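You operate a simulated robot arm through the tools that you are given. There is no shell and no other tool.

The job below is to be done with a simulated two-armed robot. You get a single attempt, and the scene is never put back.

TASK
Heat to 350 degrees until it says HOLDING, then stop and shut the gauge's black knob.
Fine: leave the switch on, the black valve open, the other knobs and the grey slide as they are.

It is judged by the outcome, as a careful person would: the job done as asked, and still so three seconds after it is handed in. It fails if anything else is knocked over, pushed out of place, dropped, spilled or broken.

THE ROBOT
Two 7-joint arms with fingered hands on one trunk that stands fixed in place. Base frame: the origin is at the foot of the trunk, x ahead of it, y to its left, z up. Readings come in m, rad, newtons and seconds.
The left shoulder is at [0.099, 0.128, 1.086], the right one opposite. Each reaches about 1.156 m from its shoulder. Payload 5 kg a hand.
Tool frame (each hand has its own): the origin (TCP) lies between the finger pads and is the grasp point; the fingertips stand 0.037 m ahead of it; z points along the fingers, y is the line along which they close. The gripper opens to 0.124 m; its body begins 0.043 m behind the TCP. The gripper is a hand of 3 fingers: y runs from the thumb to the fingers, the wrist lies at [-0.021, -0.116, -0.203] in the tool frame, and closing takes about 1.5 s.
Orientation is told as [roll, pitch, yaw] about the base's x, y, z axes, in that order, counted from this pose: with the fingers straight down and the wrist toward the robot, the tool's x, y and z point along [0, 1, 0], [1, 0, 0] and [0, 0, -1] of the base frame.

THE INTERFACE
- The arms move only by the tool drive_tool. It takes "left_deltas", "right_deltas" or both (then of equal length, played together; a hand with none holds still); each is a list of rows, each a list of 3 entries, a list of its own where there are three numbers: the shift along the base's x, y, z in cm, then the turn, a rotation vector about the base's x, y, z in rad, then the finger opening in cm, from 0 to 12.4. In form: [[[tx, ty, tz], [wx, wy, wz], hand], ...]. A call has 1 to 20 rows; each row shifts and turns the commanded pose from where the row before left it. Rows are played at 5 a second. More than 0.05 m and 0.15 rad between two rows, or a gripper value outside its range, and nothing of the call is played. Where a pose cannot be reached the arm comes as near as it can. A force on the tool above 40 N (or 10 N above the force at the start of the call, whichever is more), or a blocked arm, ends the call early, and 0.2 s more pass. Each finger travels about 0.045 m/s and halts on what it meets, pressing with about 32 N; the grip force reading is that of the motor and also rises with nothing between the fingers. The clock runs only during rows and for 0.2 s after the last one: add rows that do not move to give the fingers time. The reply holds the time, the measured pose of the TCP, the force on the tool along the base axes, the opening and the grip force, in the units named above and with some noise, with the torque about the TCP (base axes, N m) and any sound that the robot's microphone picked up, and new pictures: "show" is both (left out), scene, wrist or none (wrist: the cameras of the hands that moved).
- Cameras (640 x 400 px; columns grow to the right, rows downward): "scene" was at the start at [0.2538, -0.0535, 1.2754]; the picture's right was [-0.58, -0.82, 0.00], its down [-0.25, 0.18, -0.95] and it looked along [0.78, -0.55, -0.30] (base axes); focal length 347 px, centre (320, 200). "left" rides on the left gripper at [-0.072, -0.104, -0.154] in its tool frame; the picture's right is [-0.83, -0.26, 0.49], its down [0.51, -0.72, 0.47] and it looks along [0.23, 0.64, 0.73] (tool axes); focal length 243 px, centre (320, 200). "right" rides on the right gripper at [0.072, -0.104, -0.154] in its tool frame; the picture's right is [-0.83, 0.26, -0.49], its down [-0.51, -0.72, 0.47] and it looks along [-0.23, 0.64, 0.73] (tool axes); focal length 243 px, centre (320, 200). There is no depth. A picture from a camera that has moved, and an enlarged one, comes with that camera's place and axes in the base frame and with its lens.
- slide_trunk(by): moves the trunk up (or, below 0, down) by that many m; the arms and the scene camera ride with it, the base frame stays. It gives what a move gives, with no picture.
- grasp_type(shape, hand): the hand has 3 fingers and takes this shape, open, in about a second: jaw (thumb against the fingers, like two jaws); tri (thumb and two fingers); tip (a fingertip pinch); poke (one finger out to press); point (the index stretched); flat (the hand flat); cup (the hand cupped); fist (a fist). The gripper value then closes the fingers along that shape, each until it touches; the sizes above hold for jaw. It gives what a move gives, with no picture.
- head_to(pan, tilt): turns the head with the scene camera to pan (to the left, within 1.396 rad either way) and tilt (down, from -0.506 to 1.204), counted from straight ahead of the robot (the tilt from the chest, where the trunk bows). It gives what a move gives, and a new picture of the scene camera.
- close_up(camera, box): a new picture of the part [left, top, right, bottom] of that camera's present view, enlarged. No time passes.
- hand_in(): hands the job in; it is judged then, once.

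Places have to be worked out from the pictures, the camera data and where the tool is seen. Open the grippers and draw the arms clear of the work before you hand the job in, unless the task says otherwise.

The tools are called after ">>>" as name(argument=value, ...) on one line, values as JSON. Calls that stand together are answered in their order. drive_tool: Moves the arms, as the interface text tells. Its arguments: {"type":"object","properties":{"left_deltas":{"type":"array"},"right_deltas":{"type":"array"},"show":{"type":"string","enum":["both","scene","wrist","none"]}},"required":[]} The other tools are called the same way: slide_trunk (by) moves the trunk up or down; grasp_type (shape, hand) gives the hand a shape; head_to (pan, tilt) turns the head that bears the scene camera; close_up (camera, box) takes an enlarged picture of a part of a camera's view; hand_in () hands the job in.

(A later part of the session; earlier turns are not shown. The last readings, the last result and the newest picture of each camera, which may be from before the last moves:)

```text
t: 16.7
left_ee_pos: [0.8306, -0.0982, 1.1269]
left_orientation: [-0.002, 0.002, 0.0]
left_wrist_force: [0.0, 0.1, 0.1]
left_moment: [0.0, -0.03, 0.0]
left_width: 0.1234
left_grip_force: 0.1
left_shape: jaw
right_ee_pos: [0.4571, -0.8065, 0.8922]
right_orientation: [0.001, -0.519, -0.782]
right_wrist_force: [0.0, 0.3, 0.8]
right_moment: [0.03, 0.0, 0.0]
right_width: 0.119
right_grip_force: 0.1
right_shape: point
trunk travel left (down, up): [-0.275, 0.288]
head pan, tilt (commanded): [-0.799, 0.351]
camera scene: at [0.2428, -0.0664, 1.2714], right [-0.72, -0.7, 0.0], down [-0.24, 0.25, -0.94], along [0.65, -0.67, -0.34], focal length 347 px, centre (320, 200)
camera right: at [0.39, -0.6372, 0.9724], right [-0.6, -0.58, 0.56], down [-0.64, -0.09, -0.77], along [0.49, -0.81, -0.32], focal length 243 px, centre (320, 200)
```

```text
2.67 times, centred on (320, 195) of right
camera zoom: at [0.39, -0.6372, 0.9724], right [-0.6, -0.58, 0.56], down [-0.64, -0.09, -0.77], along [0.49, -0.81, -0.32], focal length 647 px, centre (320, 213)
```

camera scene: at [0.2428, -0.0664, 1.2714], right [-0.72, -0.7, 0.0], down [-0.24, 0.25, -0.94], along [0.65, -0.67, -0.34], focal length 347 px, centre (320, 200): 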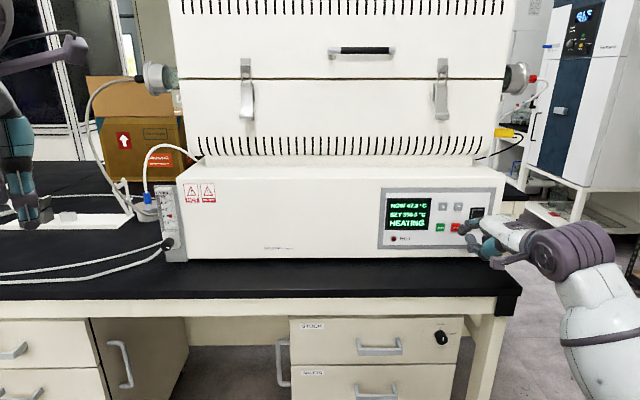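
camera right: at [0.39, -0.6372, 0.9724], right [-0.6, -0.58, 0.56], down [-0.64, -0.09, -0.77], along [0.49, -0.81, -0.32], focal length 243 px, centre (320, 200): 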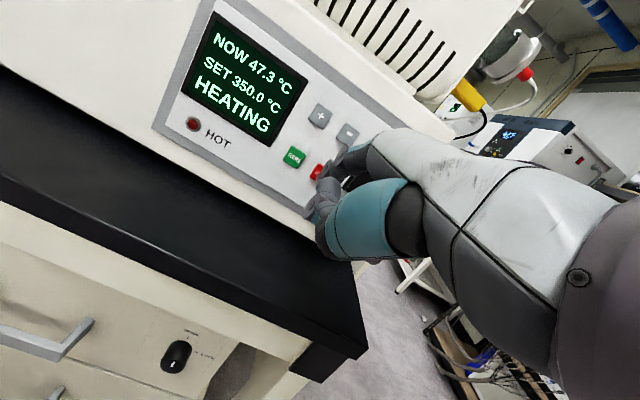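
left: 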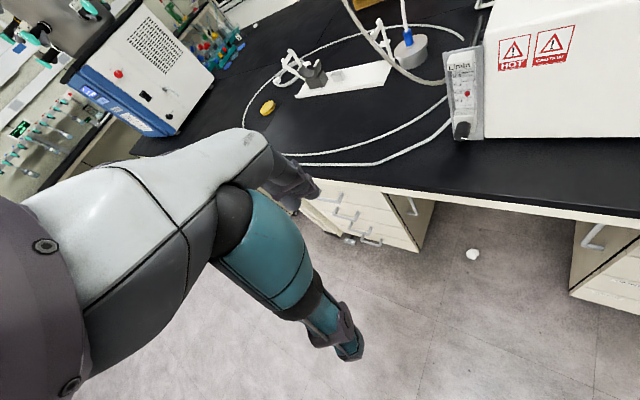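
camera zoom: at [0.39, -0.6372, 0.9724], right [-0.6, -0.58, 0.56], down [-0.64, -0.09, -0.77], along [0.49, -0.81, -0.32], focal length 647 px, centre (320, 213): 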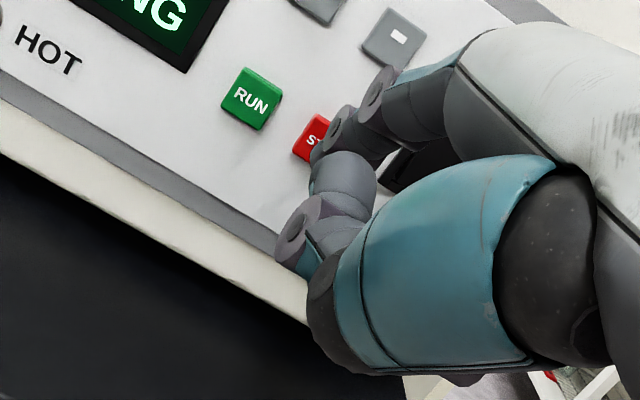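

Heating at about 18 °C/s (47 °C now), so I have ~16 s. The right finger stands in front of STOP; meanwhile I turn the left hand (yaw +45°, fingers tilted toward the furnace front) and bring it nearer to look at the rotameter knob.

>>> drive_tool(left_deltas=[[[0, 0, 0], [0, 0, 0.131], 12.4], [[0, 0, 0], [0, 0, 0.131], 12.4], [[0, 0, 0], [0, 0, 0.131], 12.4], [[0, 0, 0], [0, 0, 0.131], 12.4], [[0, 0, 0], [0, 0, 0.131], 12.4], [[0, 0, 0], [0, 0, 0.131], 12.4], [[1, -1.3, 0], [-0.102, -0.102, 0], 12.4], [[1, -1.3, 0], [-0.102, -0.102, 0], 12.4], [[1, -1.3, 0], [-0.102, -0.102, 0], 12.4], [[1, -1.3, 0], [-0.102, -0.102, 0], 12.4], [[1, -1.3, 0], [-0.102, -0.102, 0], 12.4], [[1, -1.3, 0], [-0.102, -0.102, 0], 12.4], [[0, 0, 0], [0, 0, 0], 12.4]], show="both")

>>> close_up(camera="scene", box=[380, 160, 500, 250])

```text
t: 19.5
left_ee_pos: [0.8896, -0.1753, 1.128]
left_orientation: [-0.869, 0.002, 0.786]
left_wrist_force: [-0.8, -0.4, 0.3]
left_moment: [0.0, 0.02, 0.01]
left_width: 0.1236
left_grip_force: 0.1
left_shape: jaw
right_ee_pos: [0.4562, -0.806, 0.8927]
right_orientation: [0.0, -0.519, -0.78]
right_wrist_force: [0.4, 0.2, 0.2]
right_moment: [0.02, 0.04, -0.01]
right_width: 0.1188
right_grip_force: 0.1
right_shape: point
trunk travel left (down, up): [-0.275, 0.288]
head pan, tilt (commanded): [-0.799, 0.351]
camera scene: at [0.2418, -0.066, 1.2716], right [-0.72, -0.7, 0.0], down [-0.24, 0.25, -0.94], along [0.66, -0.67, -0.34], focal length 347 px, centre (320, 200)
camera left: at [0.7658, -0.1996, 1.2828], right [0.46, -0.83, 0.31], down [-0.49, -0.53, -0.69], along [0.74, 0.17, -0.65], focal length 243 px, centre (320, 200)
```

scene: 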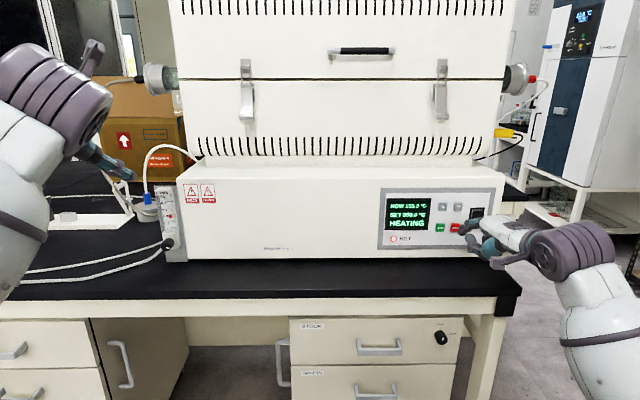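
left: 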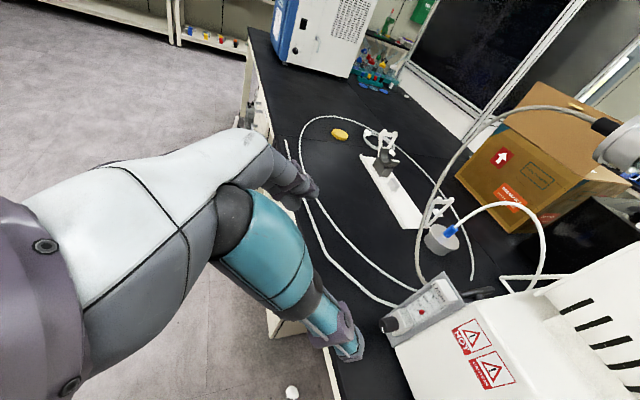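

```text
4.44 times, centred on (440, 205) of scene
camera zoom: at [0.2418, -0.066, 1.2716], right [-0.72, -0.7, 0.0], down [-0.24, 0.25, -0.94], along [0.66, -0.67, -0.34], focal length 1542 px, centre (-213, 178)
```

zoom: 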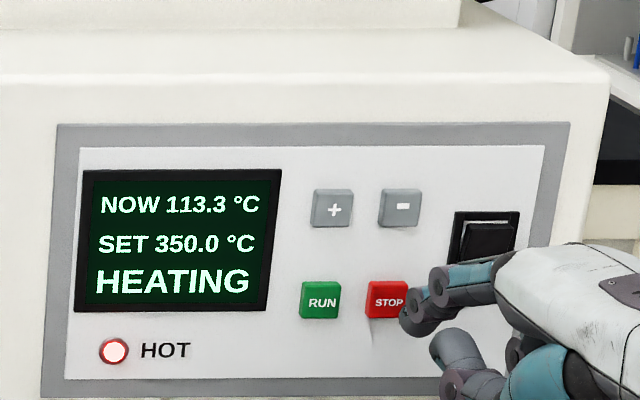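

113 °C and rising. I zoom in on the rotameter from the left wrist camera to see the knob and its mark.

>>> close_up(camera="left", box=[360, 260, 480, 350])

>>> close_up(camera="scene", box=[145, 175, 215, 270])

```text
4.44 times, centred on (420, 305) of left
camera zoom: at [0.7658, -0.1996, 1.2828], right [0.46, -0.83, 0.31], down [-0.49, -0.53, -0.69], along [0.74, 0.17, -0.65], focal length 1078 px, centre (-124, -267)
```

zoom: 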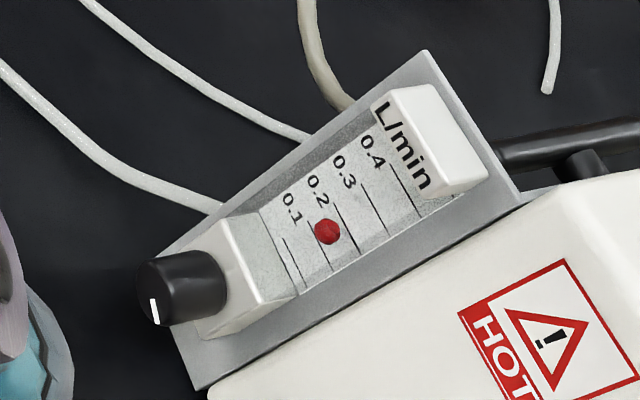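

```text
4.21 times, centred on (180, 222) of scene
camera zoom: at [0.2418, -0.066, 1.2716], right [-0.72, -0.7, 0.0], down [-0.24, 0.25, -0.94], along [0.66, -0.67, -0.34], focal length 1461 px, centre (910, 105)
```

zoom: 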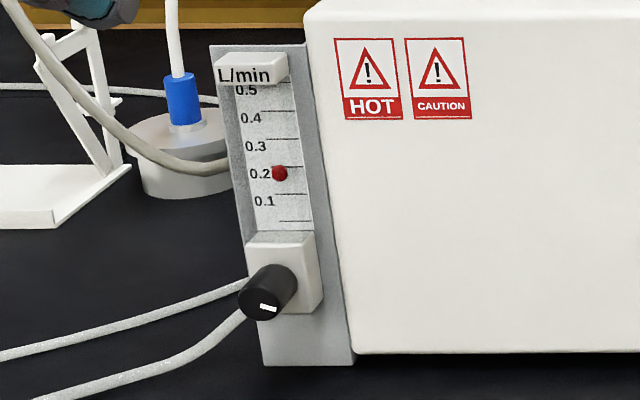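

The knob (about 2.9 cm diameter, 2.8 cm long, end face near (1.036,-0.346,0.872)) has its white mark at about 4 o'clock; closing should be clockwise. I flatten the left hand's tilt to 30°, pre-roll it counter-clockwise 60° about the knob axis, and bring it to a standoff in front of the knob with a 6 cm opening.

>>> drive_tool(left_deltas=[[[0, 0, 0], [-0.062, -0.062, 0], 6], [[0, 0, 0], [-0.062, -0.062, 0], 6], [[0.86, -1.16, -2.0], [-0.093, 0.092, 0], 6], [[0.86, -1.16, -2.0], [-0.093, 0.092, 0], 6], [[0.86, -1.16, -2.0], [-0.093, 0.092, 0], 6], [[0.86, -1.16, -2.0], [-0.093, 0.092, 0], 6], [[0.86, -1.16, -2.0], [-0.093, 0.092, 0], 6], [[0.86, -1.16, -2.0], [-0.093, 0.092, 0], 6], [[0.86, -1.16, -2.0], [-0.093, 0.092, 0], 6], [[0.86, -1.16, -2.0], [-0.093, 0.092, 0], 6], [[0, 0, 0], [0, 0, 0], 6]], show="both")

>>> close_up(camera="scene", box=[380, 160, 500, 250])

>>> close_up(camera="scene", box=[100, 140, 260, 270])

```text
t: 21.9
left_ee_pos: [0.9595, -0.2685, 0.9686]
left_orientation: [-1.051, 1.05, 0.781]
left_wrist_force: [0.4, -0.8, 0.4]
left_moment: [-0.02, -0.03, -0.02]
left_width: 0.0603
left_grip_force: 0.1
left_shape: jaw
right_ee_pos: [0.4556, -0.8055, 0.8919]
right_orientation: [-0.001, -0.52, -0.779]
right_wrist_force: [-0.7, 0.0, -0.3]
right_moment: [-0.01, 0.01, -0.02]
right_width: 0.1192
right_grip_force: 0.1
right_shape: point
trunk travel left (down, up): [-0.275, 0.288]
head pan, tilt (commanded): [-0.799, 0.351]
camera scene: at [0.242, -0.0663, 1.2716], right [-0.72, -0.7, 0.0], down [-0.24, 0.25, -0.94], along [0.66, -0.67, -0.34], focal length 347 px, centre (320, 200)
camera left: at [0.9389, -0.1509, 1.1281], right [0.79, -0.4, 0.46], down [-0.56, -0.78, 0.29], along [0.24, -0.49, -0.84], focal length 243 px, centre (320, 200)
```

scene: 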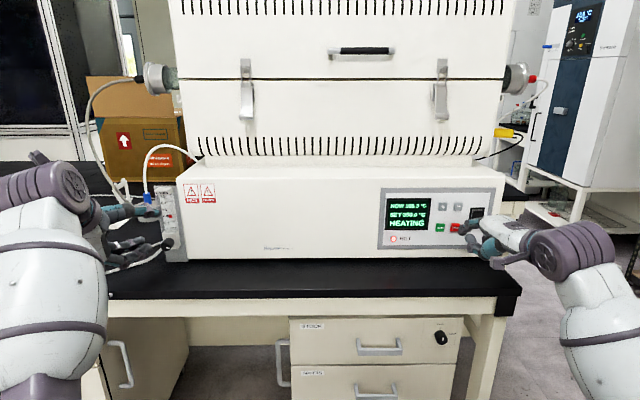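
left: 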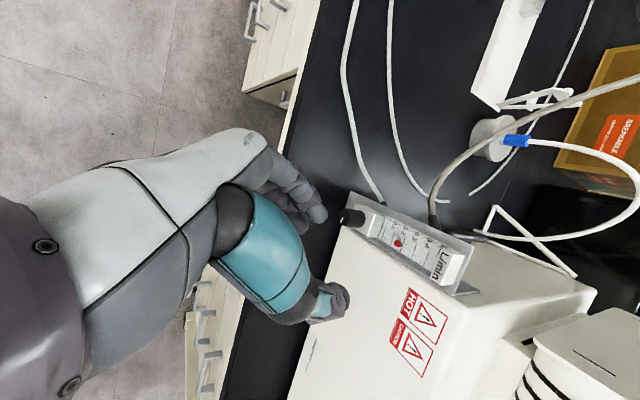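

```text
4.44 times, centred on (440, 205) of scene
camera zoom: at [0.242, -0.0663, 1.2716], right [-0.72, -0.7, 0.0], down [-0.24, 0.25, -0.94], along [0.66, -0.67, -0.34], focal length 1542 px, centre (-213, 178)
```

zoom: 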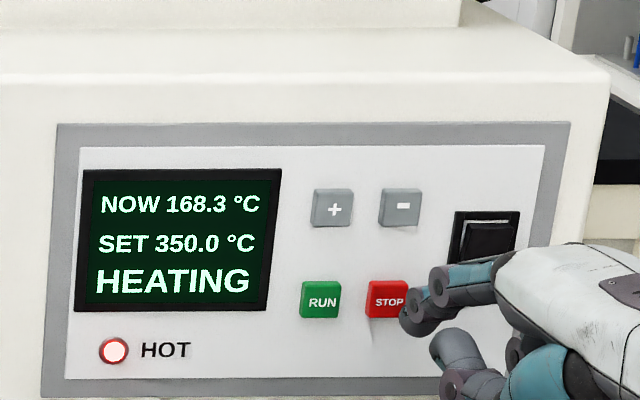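

```text
3.08 times, centred on (180, 205) of scene
camera zoom: at [0.242, -0.0663, 1.2716], right [-0.72, -0.7, 0.0], down [-0.24, 0.25, -0.94], along [0.66, -0.67, -0.34], focal length 1068 px, centre (751, 185)
```

zoom: 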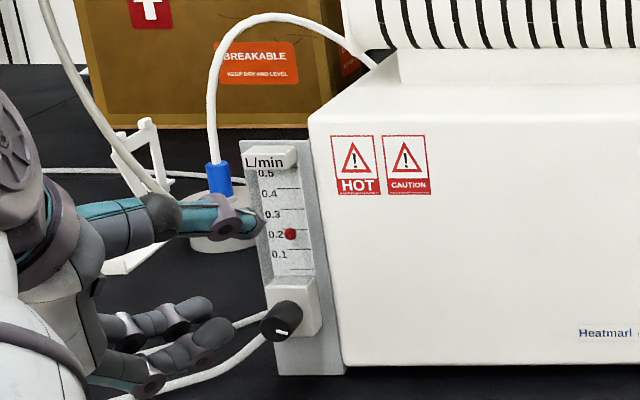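

Left hand reached the pre-roll pose; 168 °C. I lower the left hand to knob height while still 11 cm short of the knob, then look again.

>>> drive_tool(left_deltas=[[[0.15, 0.15, -2.0], [0, 0, 0], 6], [[0.15, 0.15, -2.0], [0, 0, 0], 6], [[0.15, 0.15, -2.0], [0, 0, 0], 6], [[0.15, 0.15, -2.0], [0, 0, 0], 6], [[0, 0, -1.1], [0, 0, 0], 6], [[0, 0, 0], [0, 0, 0], 6]], show="both")

>>> close_up(camera="scene", box=[100, 160, 220, 270])

>>> close_up(camera="left", box=[220, 120, 500, 340])

```text
t: 23.3
left_ee_pos: [0.9644, -0.2626, 0.8771]
left_orientation: [-1.049, 1.048, 0.782]
left_wrist_force: [-0.3, -0.5, -0.7]
left_moment: [0.02, 0.03, 0.01]
left_width: 0.0605
left_grip_force: 0.2
left_shape: jaw
right_ee_pos: [0.4564, -0.8053, 0.8918]
right_orientation: [-0.001, -0.521, -0.781]
right_wrist_force: [1.1, 0.5, -0.8]
right_moment: [0.01, -0.03, 0.0]
right_width: 0.1192
right_grip_force: 0.0
right_shape: point
trunk travel left (down, up): [-0.275, 0.288]
head pan, tilt (commanded): [-0.799, 0.351]
camera scene: at [0.2425, -0.0663, 1.2715], right [-0.72, -0.7, 0.0], down [-0.24, 0.25, -0.94], along [0.65, -0.67, -0.34], focal length 347 px, centre (320, 200)
camera left: at [0.945, -0.1453, 1.036], right [0.79, -0.4, 0.46], down [-0.56, -0.78, 0.29], along [0.24, -0.49, -0.84], focal length 243 px, centre (320, 200)
```

scene: 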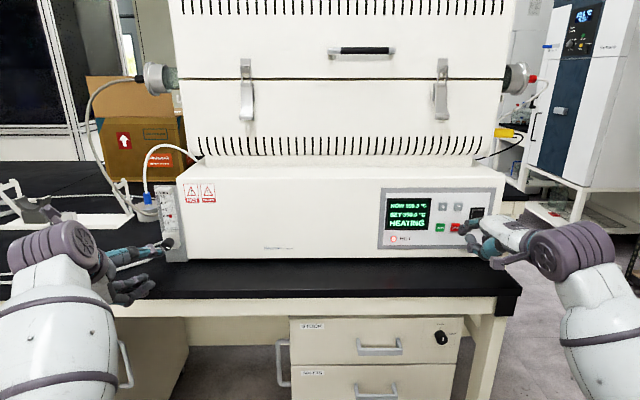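
left: 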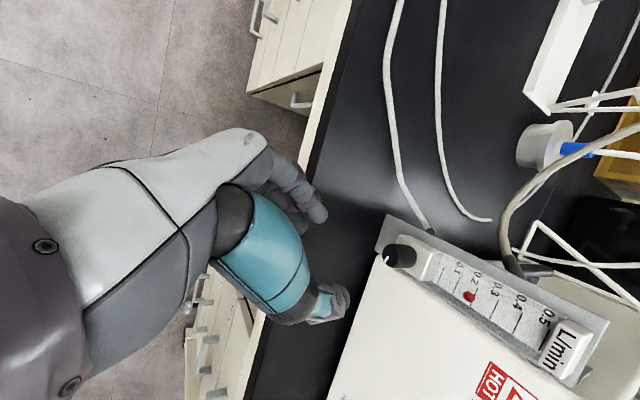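

```text
3.64 times, centred on (160, 215) of scene
camera zoom: at [0.2425, -0.0663, 1.2715], right [-0.72, -0.7, 0.0], down [-0.24, 0.25, -0.94], along [0.65, -0.67, -0.34], focal length 1262 px, centre (902, 146)
```

zoom: 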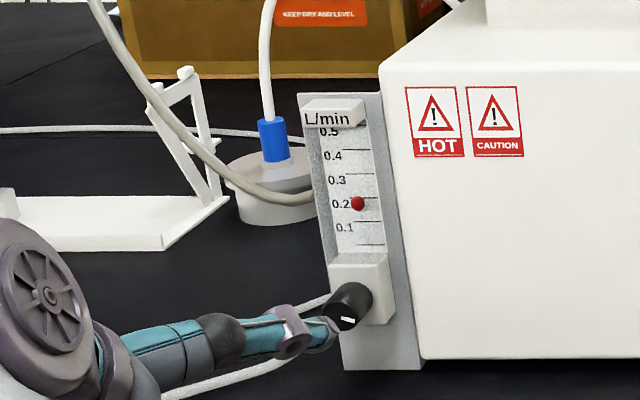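

```text
1.82 times, centred on (360, 230) of left
camera zoom: at [0.945, -0.1453, 1.036], right [0.79, -0.4, 0.46], down [-0.56, -0.78, 0.29], along [0.24, -0.49, -0.84], focal length 441 px, centre (247, 146)
```

zoom: 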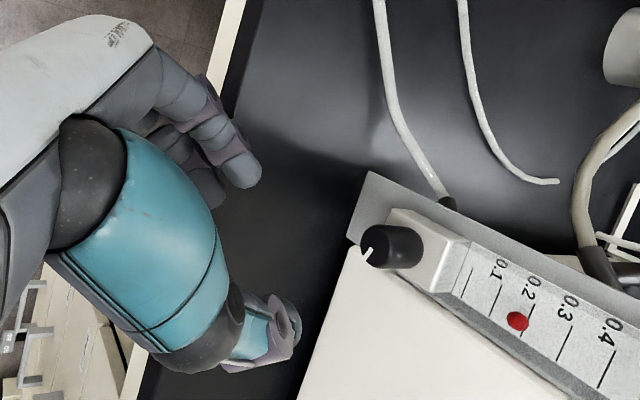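

Both views agree on the knob at f≈0.977 m along the approach direction, axis height ≈0.872. I advance the left hand 6 cm toward it (still short of the knob) while heating goes on.

>>> drive_tool(left_deltas=[[[1.07, -1.06, 0], [0, 0, 0], 6], [[1.07, -1.06, 0], [0, 0, 0], 6], [[1.07, -1.06, 0], [0, 0, 0], 6], [[1.07, -1.06, 0], [0, 0, 0], 6], [[0, 0, 0], [0, 0, 0], 6]], show="both")

>>> close_up(camera="scene", box=[100, 160, 220, 270])

>>> close_up(camera="left", box=[220, 120, 500, 340])

>>> close_up(camera="scene", box=[380, 160, 500, 250])

```text
t: 24.5
left_ee_pos: [1.0081, -0.304, 0.8768]
left_orientation: [-1.05, 1.047, 0.78]
left_wrist_force: [0.2, 0.5, 0.0]
left_moment: [0.0, -0.04, -0.03]
left_width: 0.0601
left_grip_force: 0.0
left_shape: jaw
right_ee_pos: [0.4555, -0.8056, 0.8926]
right_orientation: [0.0, -0.52, -0.78]
right_wrist_force: [0.5, 0.3, 0.7]
right_moment: [-0.02, 0.0, 0.01]
right_width: 0.119
right_grip_force: 0.1
right_shape: point
trunk travel left (down, up): [-0.275, 0.288]
head pan, tilt (commanded): [-0.799, 0.351]
camera scene: at [0.2426, -0.0662, 1.2714], right [-0.72, -0.7, 0.0], down [-0.24, 0.25, -0.94], along [0.65, -0.67, -0.34], focal length 347 px, centre (320, 200)
camera left: at [0.9882, -0.188, 1.0366], right [0.79, -0.4, 0.46], down [-0.56, -0.78, 0.29], along [0.24, -0.49, -0.84], focal length 243 px, centre (320, 200)
```

scene: 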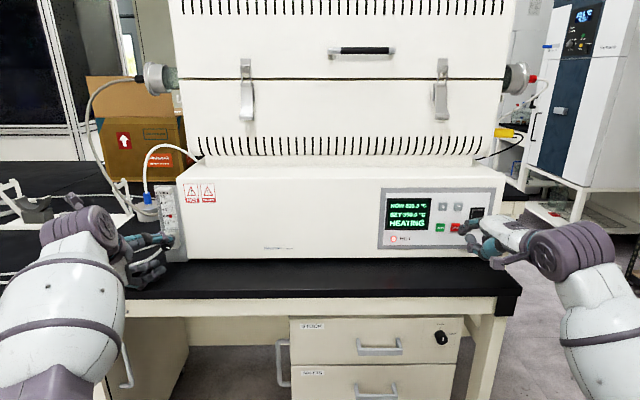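
left: 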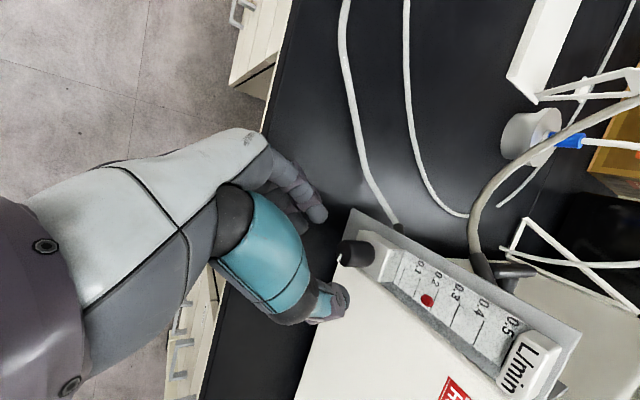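

```text
3.64 times, centred on (160, 215) of scene
camera zoom: at [0.2426, -0.0662, 1.2714], right [-0.72, -0.7, 0.0], down [-0.24, 0.25, -0.94], along [0.65, -0.67, -0.34], focal length 1262 px, centre (902, 146)
```

zoom: 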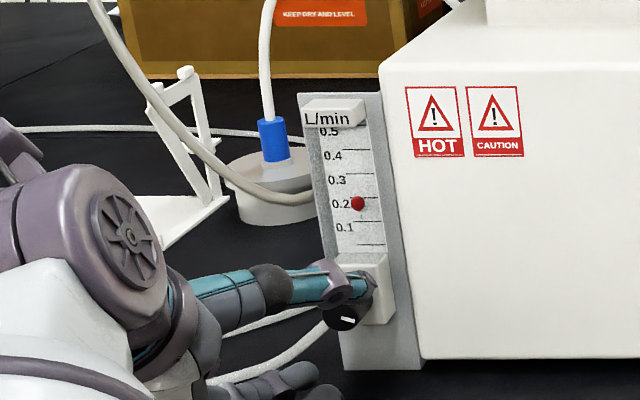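

```text
1.82 times, centred on (360, 230) of left
camera zoom: at [0.9882, -0.188, 1.0366], right [0.79, -0.4, 0.46], down [-0.56, -0.78, 0.29], along [0.24, -0.49, -0.84], focal length 441 px, centre (247, 146)
```

zoom: 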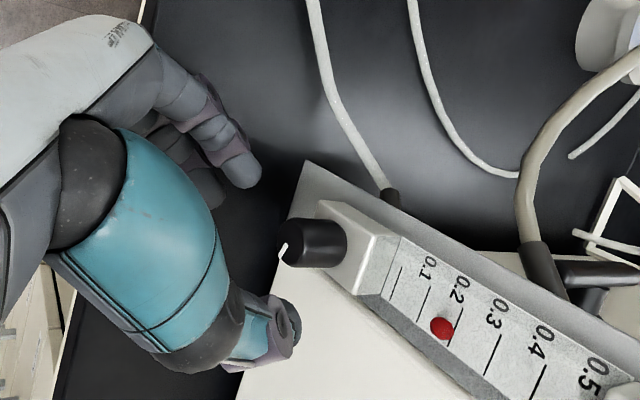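

```text
4.44 times, centred on (440, 205) of scene
camera zoom: at [0.2426, -0.0662, 1.2714], right [-0.72, -0.7, 0.0], down [-0.24, 0.25, -0.94], along [0.65, -0.67, -0.34], focal length 1542 px, centre (-213, 178)
```

zoom: 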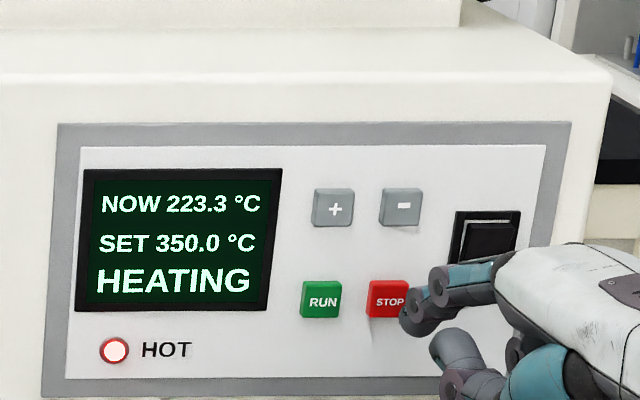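

223 °C. The knob lies well centred between the open jaws. I advance the last 3.5 cm slowly so the jaws straddle the knob, without closing, and check.

>>> drive_tool(left_deltas=[[[0.64, -0.63, -0.1], [0, 0, 0], 6], [[0.64, -0.63, 0], [0, 0, 0], 6], [[0.64, -0.63, 0], [0, 0, 0], 6], [[0.64, -0.63, 0], [0, 0, 0], 6], [[0, 0, 0], [0, 0, 0], 6]], show="none")

>>> close_up(camera="scene", box=[100, 160, 220, 270])

>>> close_up(camera="left", box=[220, 120, 500, 340])

>>> close_up(camera="scene", box=[380, 160, 500, 250])

```text
t: 25.7
left_ee_pos: [1.0334, -0.3305, 0.8764]
left_orientation: [-1.048, 1.047, 0.781]
left_wrist_force: [-0.7, -0.5, 0.2]
left_moment: [-0.01, 0.04, -0.01]
left_width: 0.0605
left_grip_force: 0.1
left_shape: jaw
right_ee_pos: [0.4572, -0.8065, 0.8926]
right_orientation: [0.001, -0.52, -0.779]
right_wrist_force: [0.3, 0.2, -0.3]
right_moment: [0.03, -0.02, -0.01]
right_width: 0.1188
right_grip_force: 0.0
right_shape: point
trunk travel left (down, up): [-0.275, 0.288]
head pan, tilt (commanded): [-0.799, 0.351]
```

```text
3.64 times, centred on (160, 215) of scene
camera zoom: at [0.2427, -0.0663, 1.2714], right [-0.72, -0.7, 0.0], down [-0.24, 0.25, -0.94], along [0.65, -0.67, -0.34], focal length 1262 px, centre (902, 146)
```

zoom: 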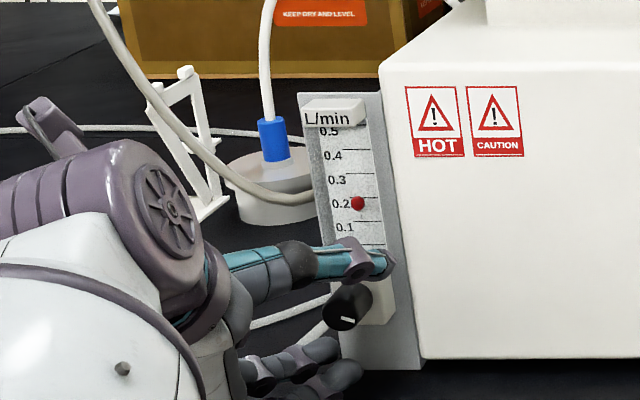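

```text
1.82 times, centred on (360, 230) of left
camera zoom: at [1.0136, -0.2129, 1.0356], right [0.79, -0.4, 0.46], down [-0.56, -0.78, 0.29], along [0.24, -0.49, -0.84], focal length 441 px, centre (247, 146)
```

zoom: 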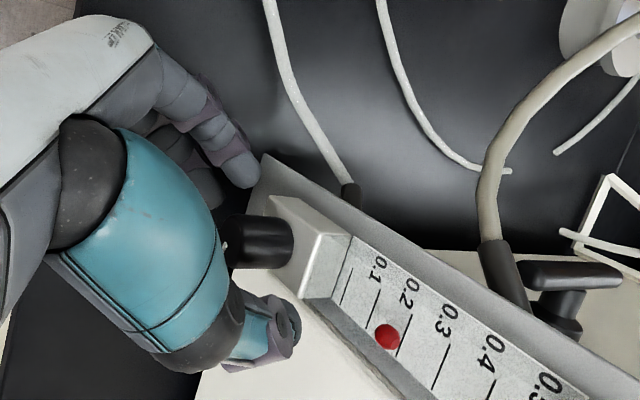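

```text
4.44 times, centred on (440, 205) of scene
camera zoom: at [0.2427, -0.0663, 1.2714], right [-0.72, -0.7, 0.0], down [-0.24, 0.25, -0.94], along [0.65, -0.67, -0.34], focal length 1542 px, centre (-213, 178)
```

zoom: 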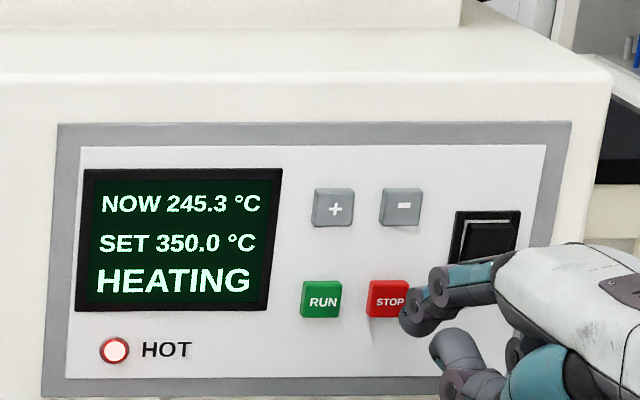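

Jaws straddle the knob with no contact; 245 °C. I let time pass with the left hand still, moving the right finger a bit closer to STOP (not touching).

>>> drive_tool(right_deltas=[[[0.43, -0.42, 0], [0, 0, 0], 12.4], [[0.43, -0.42, 0], [0, 0, 0], 12.4], [[0, 0, 0], [0, 0, 0], 12.4], [[0, 0, 0], [0, 0, 0], 12.4], [[0, 0, 0], [0, 0, 0], 12.4], [[0, 0, 0], [0, 0, 0], 12.4], [[0, 0, 0], [0, 0, 0], 12.4], [[0, 0, 0], [0, 0, 0], 12.4], [[0, 0, 0], [0, 0, 0], 12.4], [[0, 0, 0], [0, 0, 0], 12.4], [[0, 0, 0], [0, 0, 0], 12.4], [[0, 0, 0], [0, 0, 0], 12.4], [[0, 0, 0], [0, 0, 0], 12.4], [[0, 0, 0], [0, 0, 0], 12.4], [[0, 0, 0], [0, 0, 0], 12.4], [[0, 0, 0], [0, 0, 0], 12.4], [[0, 0, 0], [0, 0, 0], 12.4], [[0, 0, 0], [0, 0, 0], 12.4], [[0, 0, 0], [0, 0, 0], 12.4], [[0, 0, 0], [0, 0, 0], 12.4]], show="none")

>>> close_up(camera="scene", box=[380, 160, 500, 250])

```text
t: 29.9
left_ee_pos: [1.0344, -0.3297, 0.8753]
left_orientation: [-1.049, 1.047, 0.782]
left_wrist_force: [0.4, 0.0, 0.2]
left_moment: [-0.03, 0.01, 0.01]
left_width: 0.0603
left_grip_force: 0.0
left_shape: jaw
right_ee_pos: [0.4648, -0.8124, 0.892]
right_orientation: [0.0, -0.521, -0.781]
right_wrist_force: [-0.3, -0.4, -0.1]
right_moment: [-0.02, 0.0, -0.01]
right_width: 0.1192
right_grip_force: 0.1
right_shape: point
trunk travel left (down, up): [-0.275, 0.288]
head pan, tilt (commanded): [-0.799, 0.351]
```

```text
4.44 times, centred on (440, 205) of scene
camera zoom: at [0.2426, -0.0663, 1.2714], right [-0.72, -0.7, 0.0], down [-0.24, 0.25, -0.94], along [0.65, -0.67, -0.34], focal length 1542 px, centre (-213, 178)
```

zoom: 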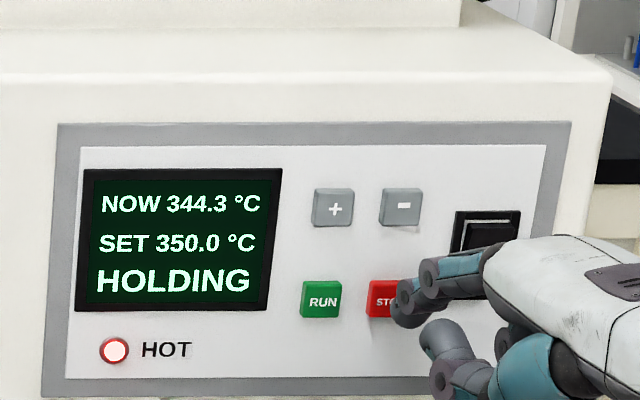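

The display says HOLDING. I now press STOP with the right finger, advancing the last ~1.9 cm.

>>> drive_tool(right_deltas=[[[0.46, -0.455, 0], [0, 0, 0], 12.4], [[0.46, -0.455, 0], [0, 0, 0], 12.4], [[0, 0, 0], [0, 0, 0], 12.4], [[0.4, -0.395, 0], [0, 0, 0], 12.4], [[0, 0, 0], [0, 0, 0], 12.4]], show="none")

>>> close_up(camera="scene", box=[380, 160, 500, 250])

```text
t: 31.1
left_ee_pos: [1.0332, -0.33, 0.876]
left_orientation: [-1.05, 1.047, 0.78]
left_wrist_force: [0.4, -0.2, 0.1]
left_moment: [-0.01, 0.0, 0.03]
left_width: 0.0602
left_grip_force: 0.1
left_shape: jaw
right_ee_pos: [0.4787, -0.8249, 0.8919]
right_orientation: [0.0, -0.52, -0.78]
right_wrist_force: [-2.3, 1.8, 0.4]
right_moment: [-0.06, -0.08, 0.01]
right_width: 0.119
right_grip_force: 0.0
right_shape: point
trunk travel left (down, up): [-0.275, 0.288]
head pan, tilt (commanded): [-0.799, 0.351]
heard: click
```

```text
4.44 times, centred on (440, 205) of scene
camera zoom: at [0.2423, -0.0661, 1.2715], right [-0.72, -0.7, 0.0], down [-0.24, 0.25, -0.94], along [0.65, -0.67, -0.34], focal length 1542 px, centre (-213, 178)
```

zoom: 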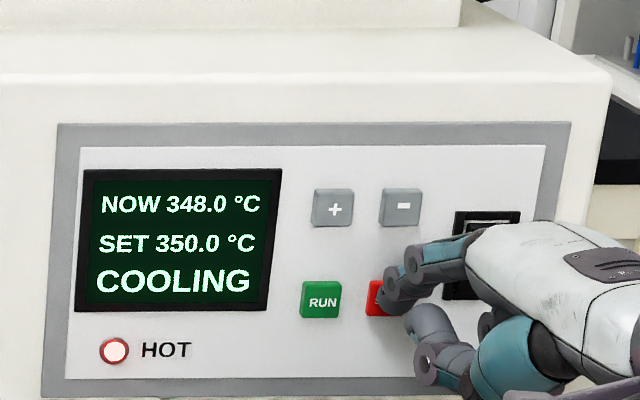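

Click heard; the display shows COOLING, so heating is stopped. I withdraw the right hand well clear of the panel and then close the left jaws gently on the knob.

>>> drive_tool(right_deltas=[[[-1.42, 1.4, 0], [0, 0, 0], 12.4], [[-2.5, 2.48, 0], [0, 0, 0], 12.4], [[-2.5, 2.48, 0.5], [0, 0, 0], 12.4], [[-2.5, 2.48, 0.5], [0, 0, 0], 12.4], [[0, 0, 0], [0, 0, 0], 12.4]], show="none")

>>> drive_tool(left_deltas=[[[0, 0, 0], [0, 0, 0], 4.5], [[0, 0, 0], [0, 0, 0], 3.5], [[0, 0, 0], [0, 0, 0], 2.5], [[0, 0, 0], [0, 0, 0], 2.5], [[0, 0, 0], [0, 0, 0], 2.5], [[0, 0, 0], [0, 0, 0], 2.5]], show="both")

>>> close_up(camera="scene", box=[100, 160, 220, 270])

>>> close_up(camera="left", box=[220, 120, 500, 340])

```text
t: 32.3
left_ee_pos: [1.0331, -0.3302, 0.8736]
left_orientation: [-1.047, 1.046, 0.781]
left_wrist_force: [0.4, -0.2, -0.2]
left_moment: [0.02, 0.0, 0.01]
left_width: 0.0604
left_grip_force: 0.1
left_shape: jaw
right_ee_pos: [0.3891, -0.7385, 0.9021]
right_orientation: [0.0, -0.517, -0.781]
right_wrist_force: [0.2, 0.3, -0.7]
right_moment: [0.02, -0.03, -0.01]
right_width: 0.119
right_grip_force: 0.1
right_shape: point
trunk travel left (down, up): [-0.275, 0.288]
head pan, tilt (commanded): [-0.799, 0.351]
```

```text
t: 33.7
left_ee_pos: [1.0339, -0.3299, 0.8777]
left_orientation: [-1.049, 1.047, 0.78]
left_wrist_force: [-0.5, -0.1, 0.4]
left_moment: [-0.01, 0.0, 0.0]
left_width: 0.0253
left_grip_force: 0.1
left_shape: jaw
right_ee_pos: [0.39, -0.7383, 0.902]
right_orientation: [-0.001, -0.519, -0.78]
right_wrist_force: [-0.2, 0.2, -0.2]
right_moment: [0.01, 0.01, 0.0]
right_width: 0.1192
right_grip_force: 0.0
right_shape: point
trunk travel left (down, up): [-0.275, 0.288]
head pan, tilt (commanded): [-0.799, 0.351]
camera scene: at [0.2424, -0.0663, 1.2715], right [-0.72, -0.7, 0.0], down [-0.24, 0.25, -0.94], along [0.65, -0.67, -0.34], focal length 347 px, centre (320, 200)
camera left: at [1.0132, -0.213, 1.0359], right [0.79, -0.4, 0.46], down [-0.56, -0.78, 0.29], along [0.24, -0.49, -0.84], focal length 243 px, centre (320, 200)
```

scene: 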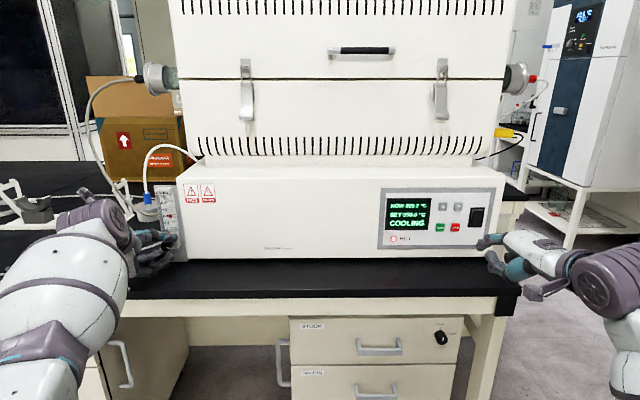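
left: 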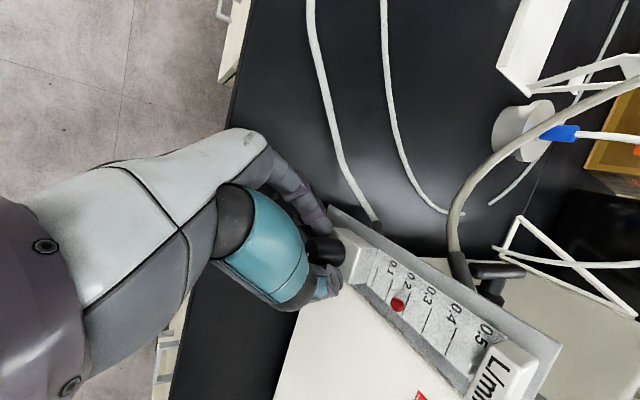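

```text
3.64 times, centred on (160, 215) of scene
camera zoom: at [0.2424, -0.0663, 1.2715], right [-0.72, -0.7, 0.0], down [-0.24, 0.25, -0.94], along [0.65, -0.67, -0.34], focal length 1262 px, centre (902, 146)
```

zoom: 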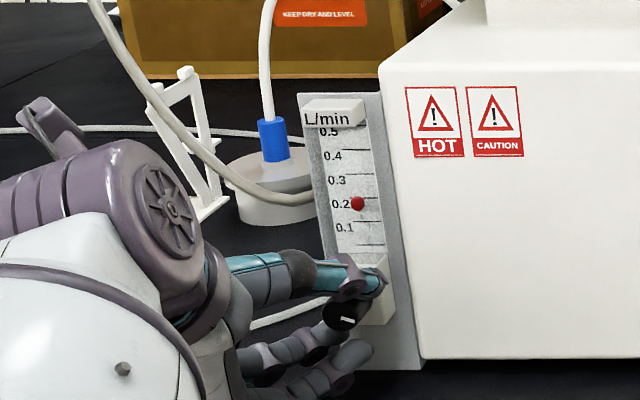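

```text
1.82 times, centred on (360, 230) of left
camera zoom: at [1.0132, -0.213, 1.0359], right [0.79, -0.4, 0.46], down [-0.56, -0.78, 0.29], along [0.24, -0.49, -0.84], focal length 441 px, centre (247, 146)
```

zoom: 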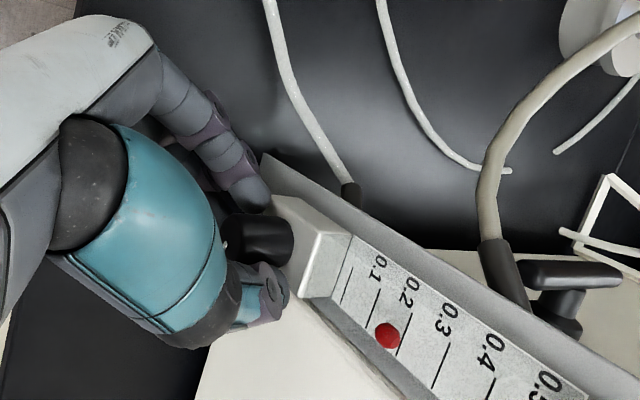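

At 2.5 cm the jaws flank the knob but do not grip yet. I close further in small steps until they stop on it.

>>> drive_tool(left_deltas=[[[0, 0, 0], [0, 0, 0], 2.0], [[0, 0, 0], [0, 0, 0], 1.6], [[0, 0, 0], [0, 0, 0], 1.2], [[0, 0, 0], [0, 0, 0], 1.2], [[0, 0, 0], [0, 0, 0], 1.2]], show="none")

>>> close_up(camera="scene", box=[100, 160, 220, 270])

>>> close_up(camera="left", box=[260, 180, 440, 320])

```text
t: 34.9
left_ee_pos: [1.0331, -0.3298, 0.8763]
left_orientation: [-1.049, 1.048, 0.781]
left_wrist_force: [-5.2, 4.5, 0.8]
left_moment: [0.09, 0.14, 0.06]
left_width: 0.0134
left_grip_force: 0.0
left_shape: jaw
right_ee_pos: [0.3883, -0.7386, 0.901]
right_orientation: [-0.001, -0.52, -0.78]
right_wrist_force: [-0.4, 0.6, -0.1]
right_moment: [0.02, 0.02, 0.02]
right_width: 0.1189
right_grip_force: 0.0
right_shape: point
trunk travel left (down, up): [-0.275, 0.288]
head pan, tilt (commanded): [-0.799, 0.351]
```

```text
3.64 times, centred on (160, 215) of scene
camera zoom: at [0.242, -0.0658, 1.2716], right [-0.72, -0.7, 0.0], down [-0.24, 0.25, -0.94], along [0.66, -0.67, -0.34], focal length 1262 px, centre (902, 146)
```

zoom: 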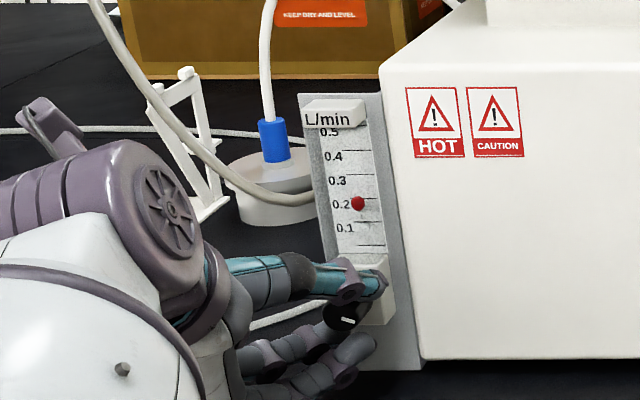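

```text
2.86 times, centred on (350, 250) of left
camera zoom: at [1.013, -0.2124, 1.0361], right [0.79, -0.4, 0.46], down [-0.56, -0.78, 0.29], along [0.24, -0.49, -0.84], focal length 693 px, centre (234, 57)
```

zoom: 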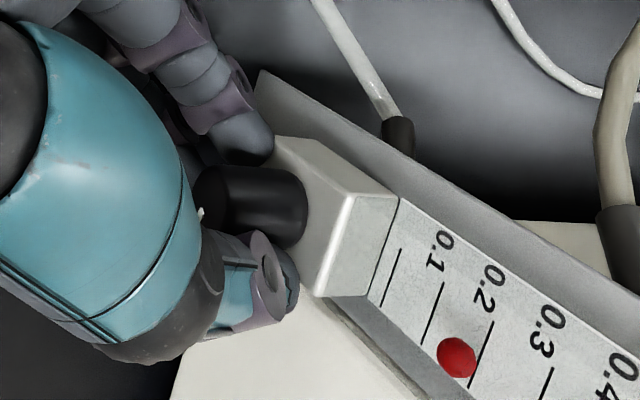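

A reaction of ~7 N appears with the width at 1.3 cm, so fingers are beginning to touch. I close a bit more to establish a firm grip and read the grip force.

>>> drive_tool(left_deltas=[[[0, 0, 0], [0, 0, 0], 0.8], [[0, 0, 0], [0, 0, 0], 0.5], [[0, 0, 0], [0, 0, 0], 0.5], [[0, 0, 0], [0, 0, 0], 0.5]], show="none")

>>> close_up(camera="scene", box=[130, 200, 210, 270])

>>> close_up(camera="left", box=[260, 180, 440, 320])

```text
t: 35.9
left_ee_pos: [1.033, -0.3288, 0.8759]
left_orientation: [-1.051, 1.047, 0.78]
left_wrist_force: [-6.5, 7.5, 0.8]
left_moment: [0.2, 0.23, 0.07]
left_width: 0.006
left_grip_force: 0.0
left_shape: jaw
right_ee_pos: [0.3897, -0.7381, 0.9031]
right_orientation: [-0.001, -0.521, -0.781]
right_wrist_force: [0.8, 0.4, -0.4]
right_moment: [-0.02, 0.02, -0.01]
right_width: 0.1189
right_grip_force: 0.1
right_shape: point
trunk travel left (down, up): [-0.275, 0.288]
head pan, tilt (commanded): [-0.799, 0.351]
```

```text
5.71 times, centred on (170, 235) of scene
camera zoom: at [0.2418, -0.0656, 1.2716], right [-0.72, -0.7, 0.0], down [-0.24, 0.25, -0.94], along [0.66, -0.67, -0.34], focal length 1983 px, centre (1177, 0)
```

zoom: 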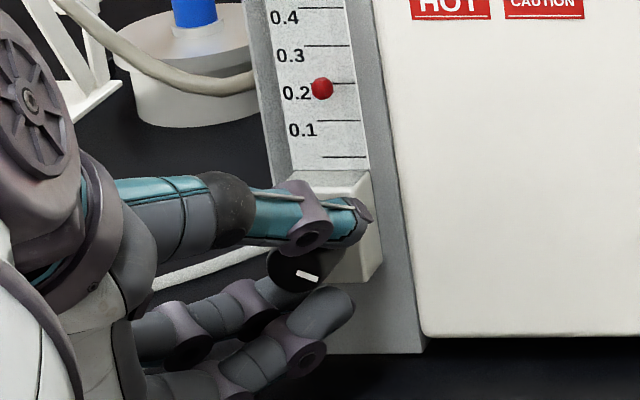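

```text
2.86 times, centred on (350, 250) of left
camera zoom: at [1.0128, -0.2121, 1.0363], right [0.79, -0.4, 0.46], down [-0.56, -0.78, 0.29], along [0.24, -0.49, -0.84], focal length 693 px, centre (234, 57)
```

zoom: 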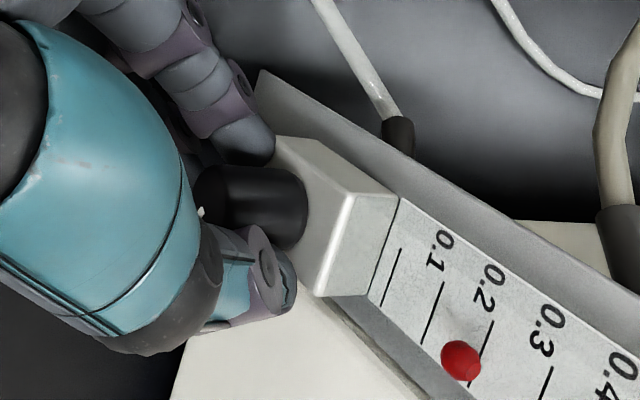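

The reaction points straight back from the face (~10 N), so a fingertip is bearing on the white block behind the knob. I open slightly, back off 7 mm, and re-close.

>>> drive_tool(left_deltas=[[[0, 0, 0], [0, 0, 0], 2.0], [[0, 0, 0], [0, 0, 0], 3.2], [[-0.5, 0.49, 0], [0, 0, 0], 3.2], [[0, 0, 0], [0, 0, 0], 2.2], [[0, 0, 0], [0, 0, 0], 1.4], [[0, 0, 0], [0, 0, 0], 1.0], [[0, 0, 0], [0, 0, 0], 1.0], [[0, 0, 0], [0, 0, 0], 1.0]], show="none")

>>> close_up(camera="scene", box=[130, 200, 210, 270])

>>> close_up(camera="left", box=[260, 180, 440, 320])

```text
t: 37.7
left_ee_pos: [1.0276, -0.3265, 0.8778]
left_orientation: [-1.053, 1.047, 0.779]
left_wrist_force: [-2.1, -6.0, 4.3]
left_moment: [-0.09, 0.0, -0.01]
left_width: 0.0092
left_grip_force: 32.0
left_shape: jaw
right_ee_pos: [0.3893, -0.7375, 0.9022]
right_orientation: [0.0, -0.522, -0.781]
right_wrist_force: [0.5, -0.5, -0.2]
right_moment: [0.01, 0.02, 0.0]
right_width: 0.119
right_grip_force: 0.1
right_shape: point
trunk travel left (down, up): [-0.275, 0.288]
head pan, tilt (commanded): [-0.799, 0.351]
```

```text
5.71 times, centred on (170, 235) of scene
camera zoom: at [0.2418, -0.0667, 1.2716], right [-0.72, -0.7, 0.0], down [-0.24, 0.25, -0.94], along [0.66, -0.67, -0.34], focal length 1983 px, centre (1177, 0)
```

zoom: 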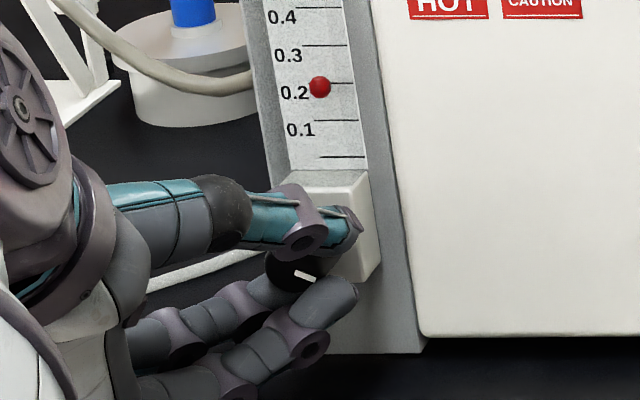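

```text
2.86 times, centred on (350, 250) of left
camera zoom: at [1.0076, -0.2091, 1.0366], right [0.79, -0.4, 0.46], down [-0.56, -0.78, 0.29], along [0.24, -0.49, -0.84], focal length 693 px, centre (234, 57)
```

zoom: 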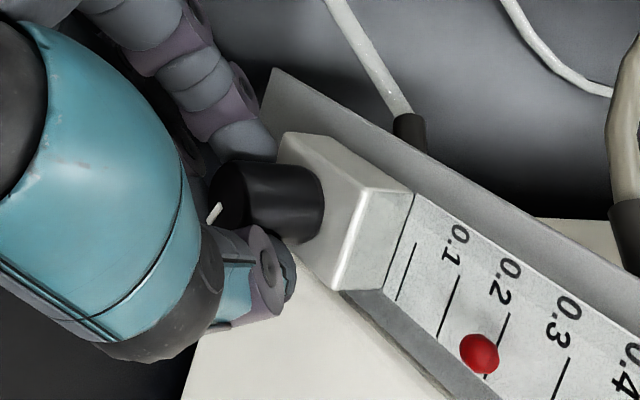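

Now the grip reads 32 N with the knob held between thumb and fingers. I rotate about the knob axis clockwise by ~22° as a test, compensating the TCP's small offset from the axis.

>>> drive_tool(left_deltas=[[[-0.056, -0.057, 0.12], [0.0923, -0.0915, 0], 0.8], [[-0.066, -0.067, 0.11], [0.0923, -0.0915, 0], 0.8], [[-0.075, -0.076, 0.095], [0.0923, -0.0915, 0], 0.8], [[0, 0, 0], [0, 0, 0], 0.8]], show="none")

>>> close_up(camera="scene", box=[130, 180, 220, 270])

>>> close_up(camera="left", box=[260, 180, 440, 320])

```text
t: 38.7
left_ee_pos: [1.0267, -0.327, 0.8798]
left_orientation: [-1.046, 0.657, 0.784]
left_wrist_force: [-1.4, 3.0, 4.0]
left_moment: [-0.05, -0.03, 0.0]
left_width: 0.0088
left_grip_force: 0.1
left_shape: jaw
right_ee_pos: [0.3884, -0.7372, 0.9025]
right_orientation: [-0.001, -0.518, -0.778]
right_wrist_force: [0.4, 0.3, 0.1]
right_moment: [0.01, -0.01, 0.01]
right_width: 0.1189
right_grip_force: 0.1
right_shape: point
trunk travel left (down, up): [-0.275, 0.288]
head pan, tilt (commanded): [-0.799, 0.351]
```

```text
4.44 times, centred on (175, 225) of scene
camera zoom: at [0.2418, -0.0658, 1.2716], right [-0.72, -0.7, 0.0], down [-0.24, 0.25, -0.94], along [0.66, -0.67, -0.34], focal length 1542 px, centre (964, 89)
```

zoom: 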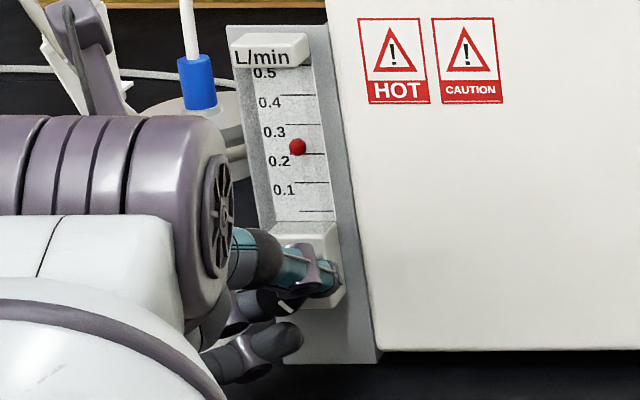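

```text
2.86 times, centred on (350, 250) of left
camera zoom: at [0.9594, -0.2566, 1.0541], right [0.65, -0.54, 0.53], down [-0.59, -0.8, -0.09], along [0.48, -0.25, -0.84], focal length 693 px, centre (234, 57)
```

zoom: 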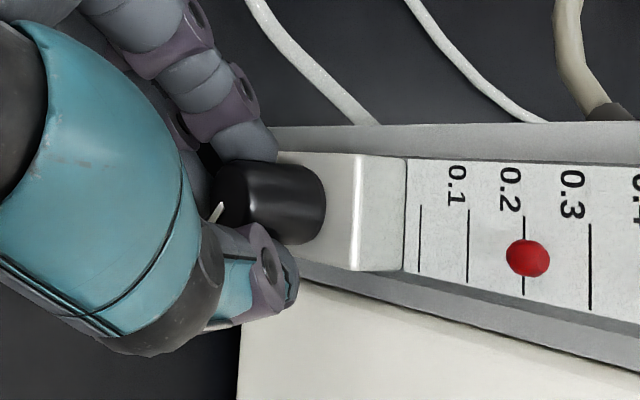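

The knob turned clockwise with the hand (mark moved toward 5 o'clock) but the red ball rose slightly rather than fell. I zoom in to confirm before deciding on the direction.

>>> close_up(camera="scene", box=[175, 175, 215, 250])

>>> close_up(camera="scene", box=[160, 225, 220, 265])

>>> close_up(camera="left", box=[310, 210, 450, 290])

```text
5.33 times, centred on (195, 212) of scene
camera zoom: at [0.2418, -0.0658, 1.2716], right [-0.72, -0.7, 0.0], down [-0.24, 0.25, -0.94], along [0.66, -0.67, -0.34], focal length 1850 px, centre (987, 133)
```

zoom: 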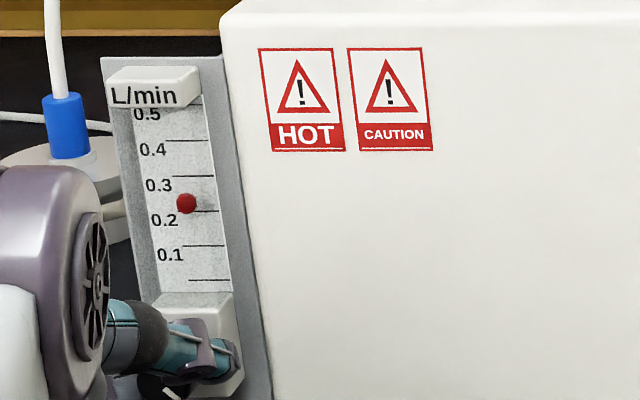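

```text
10.00 times, centred on (190, 245) of scene
camera zoom: at [0.2418, -0.0658, 1.2716], right [-0.72, -0.7, 0.0], down [-0.24, 0.25, -0.94], along [0.66, -0.67, -0.34], focal length 3470 px, centre (1620, -250)
```

zoom: 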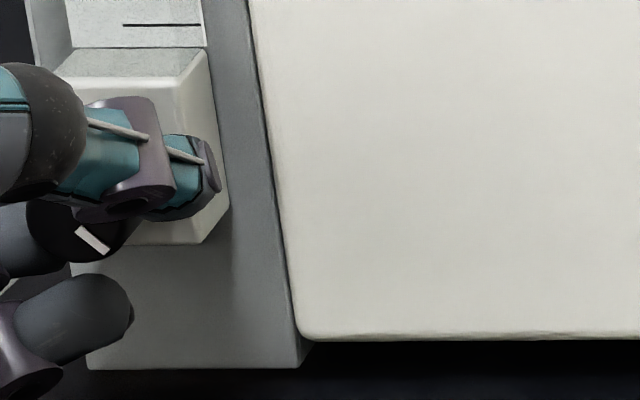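

```text
4.57 times, centred on (380, 250) of left
camera zoom: at [0.9594, -0.2566, 1.0541], right [0.65, -0.54, 0.53], down [-0.59, -0.8, -0.09], along [0.48, -0.25, -0.84], focal length 1109 px, centre (46, -29)
```

zoom: 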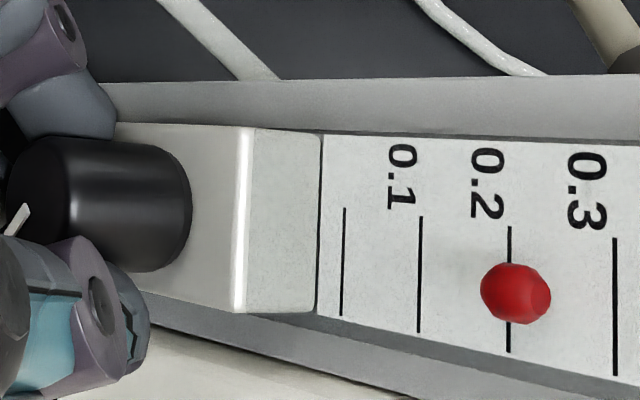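

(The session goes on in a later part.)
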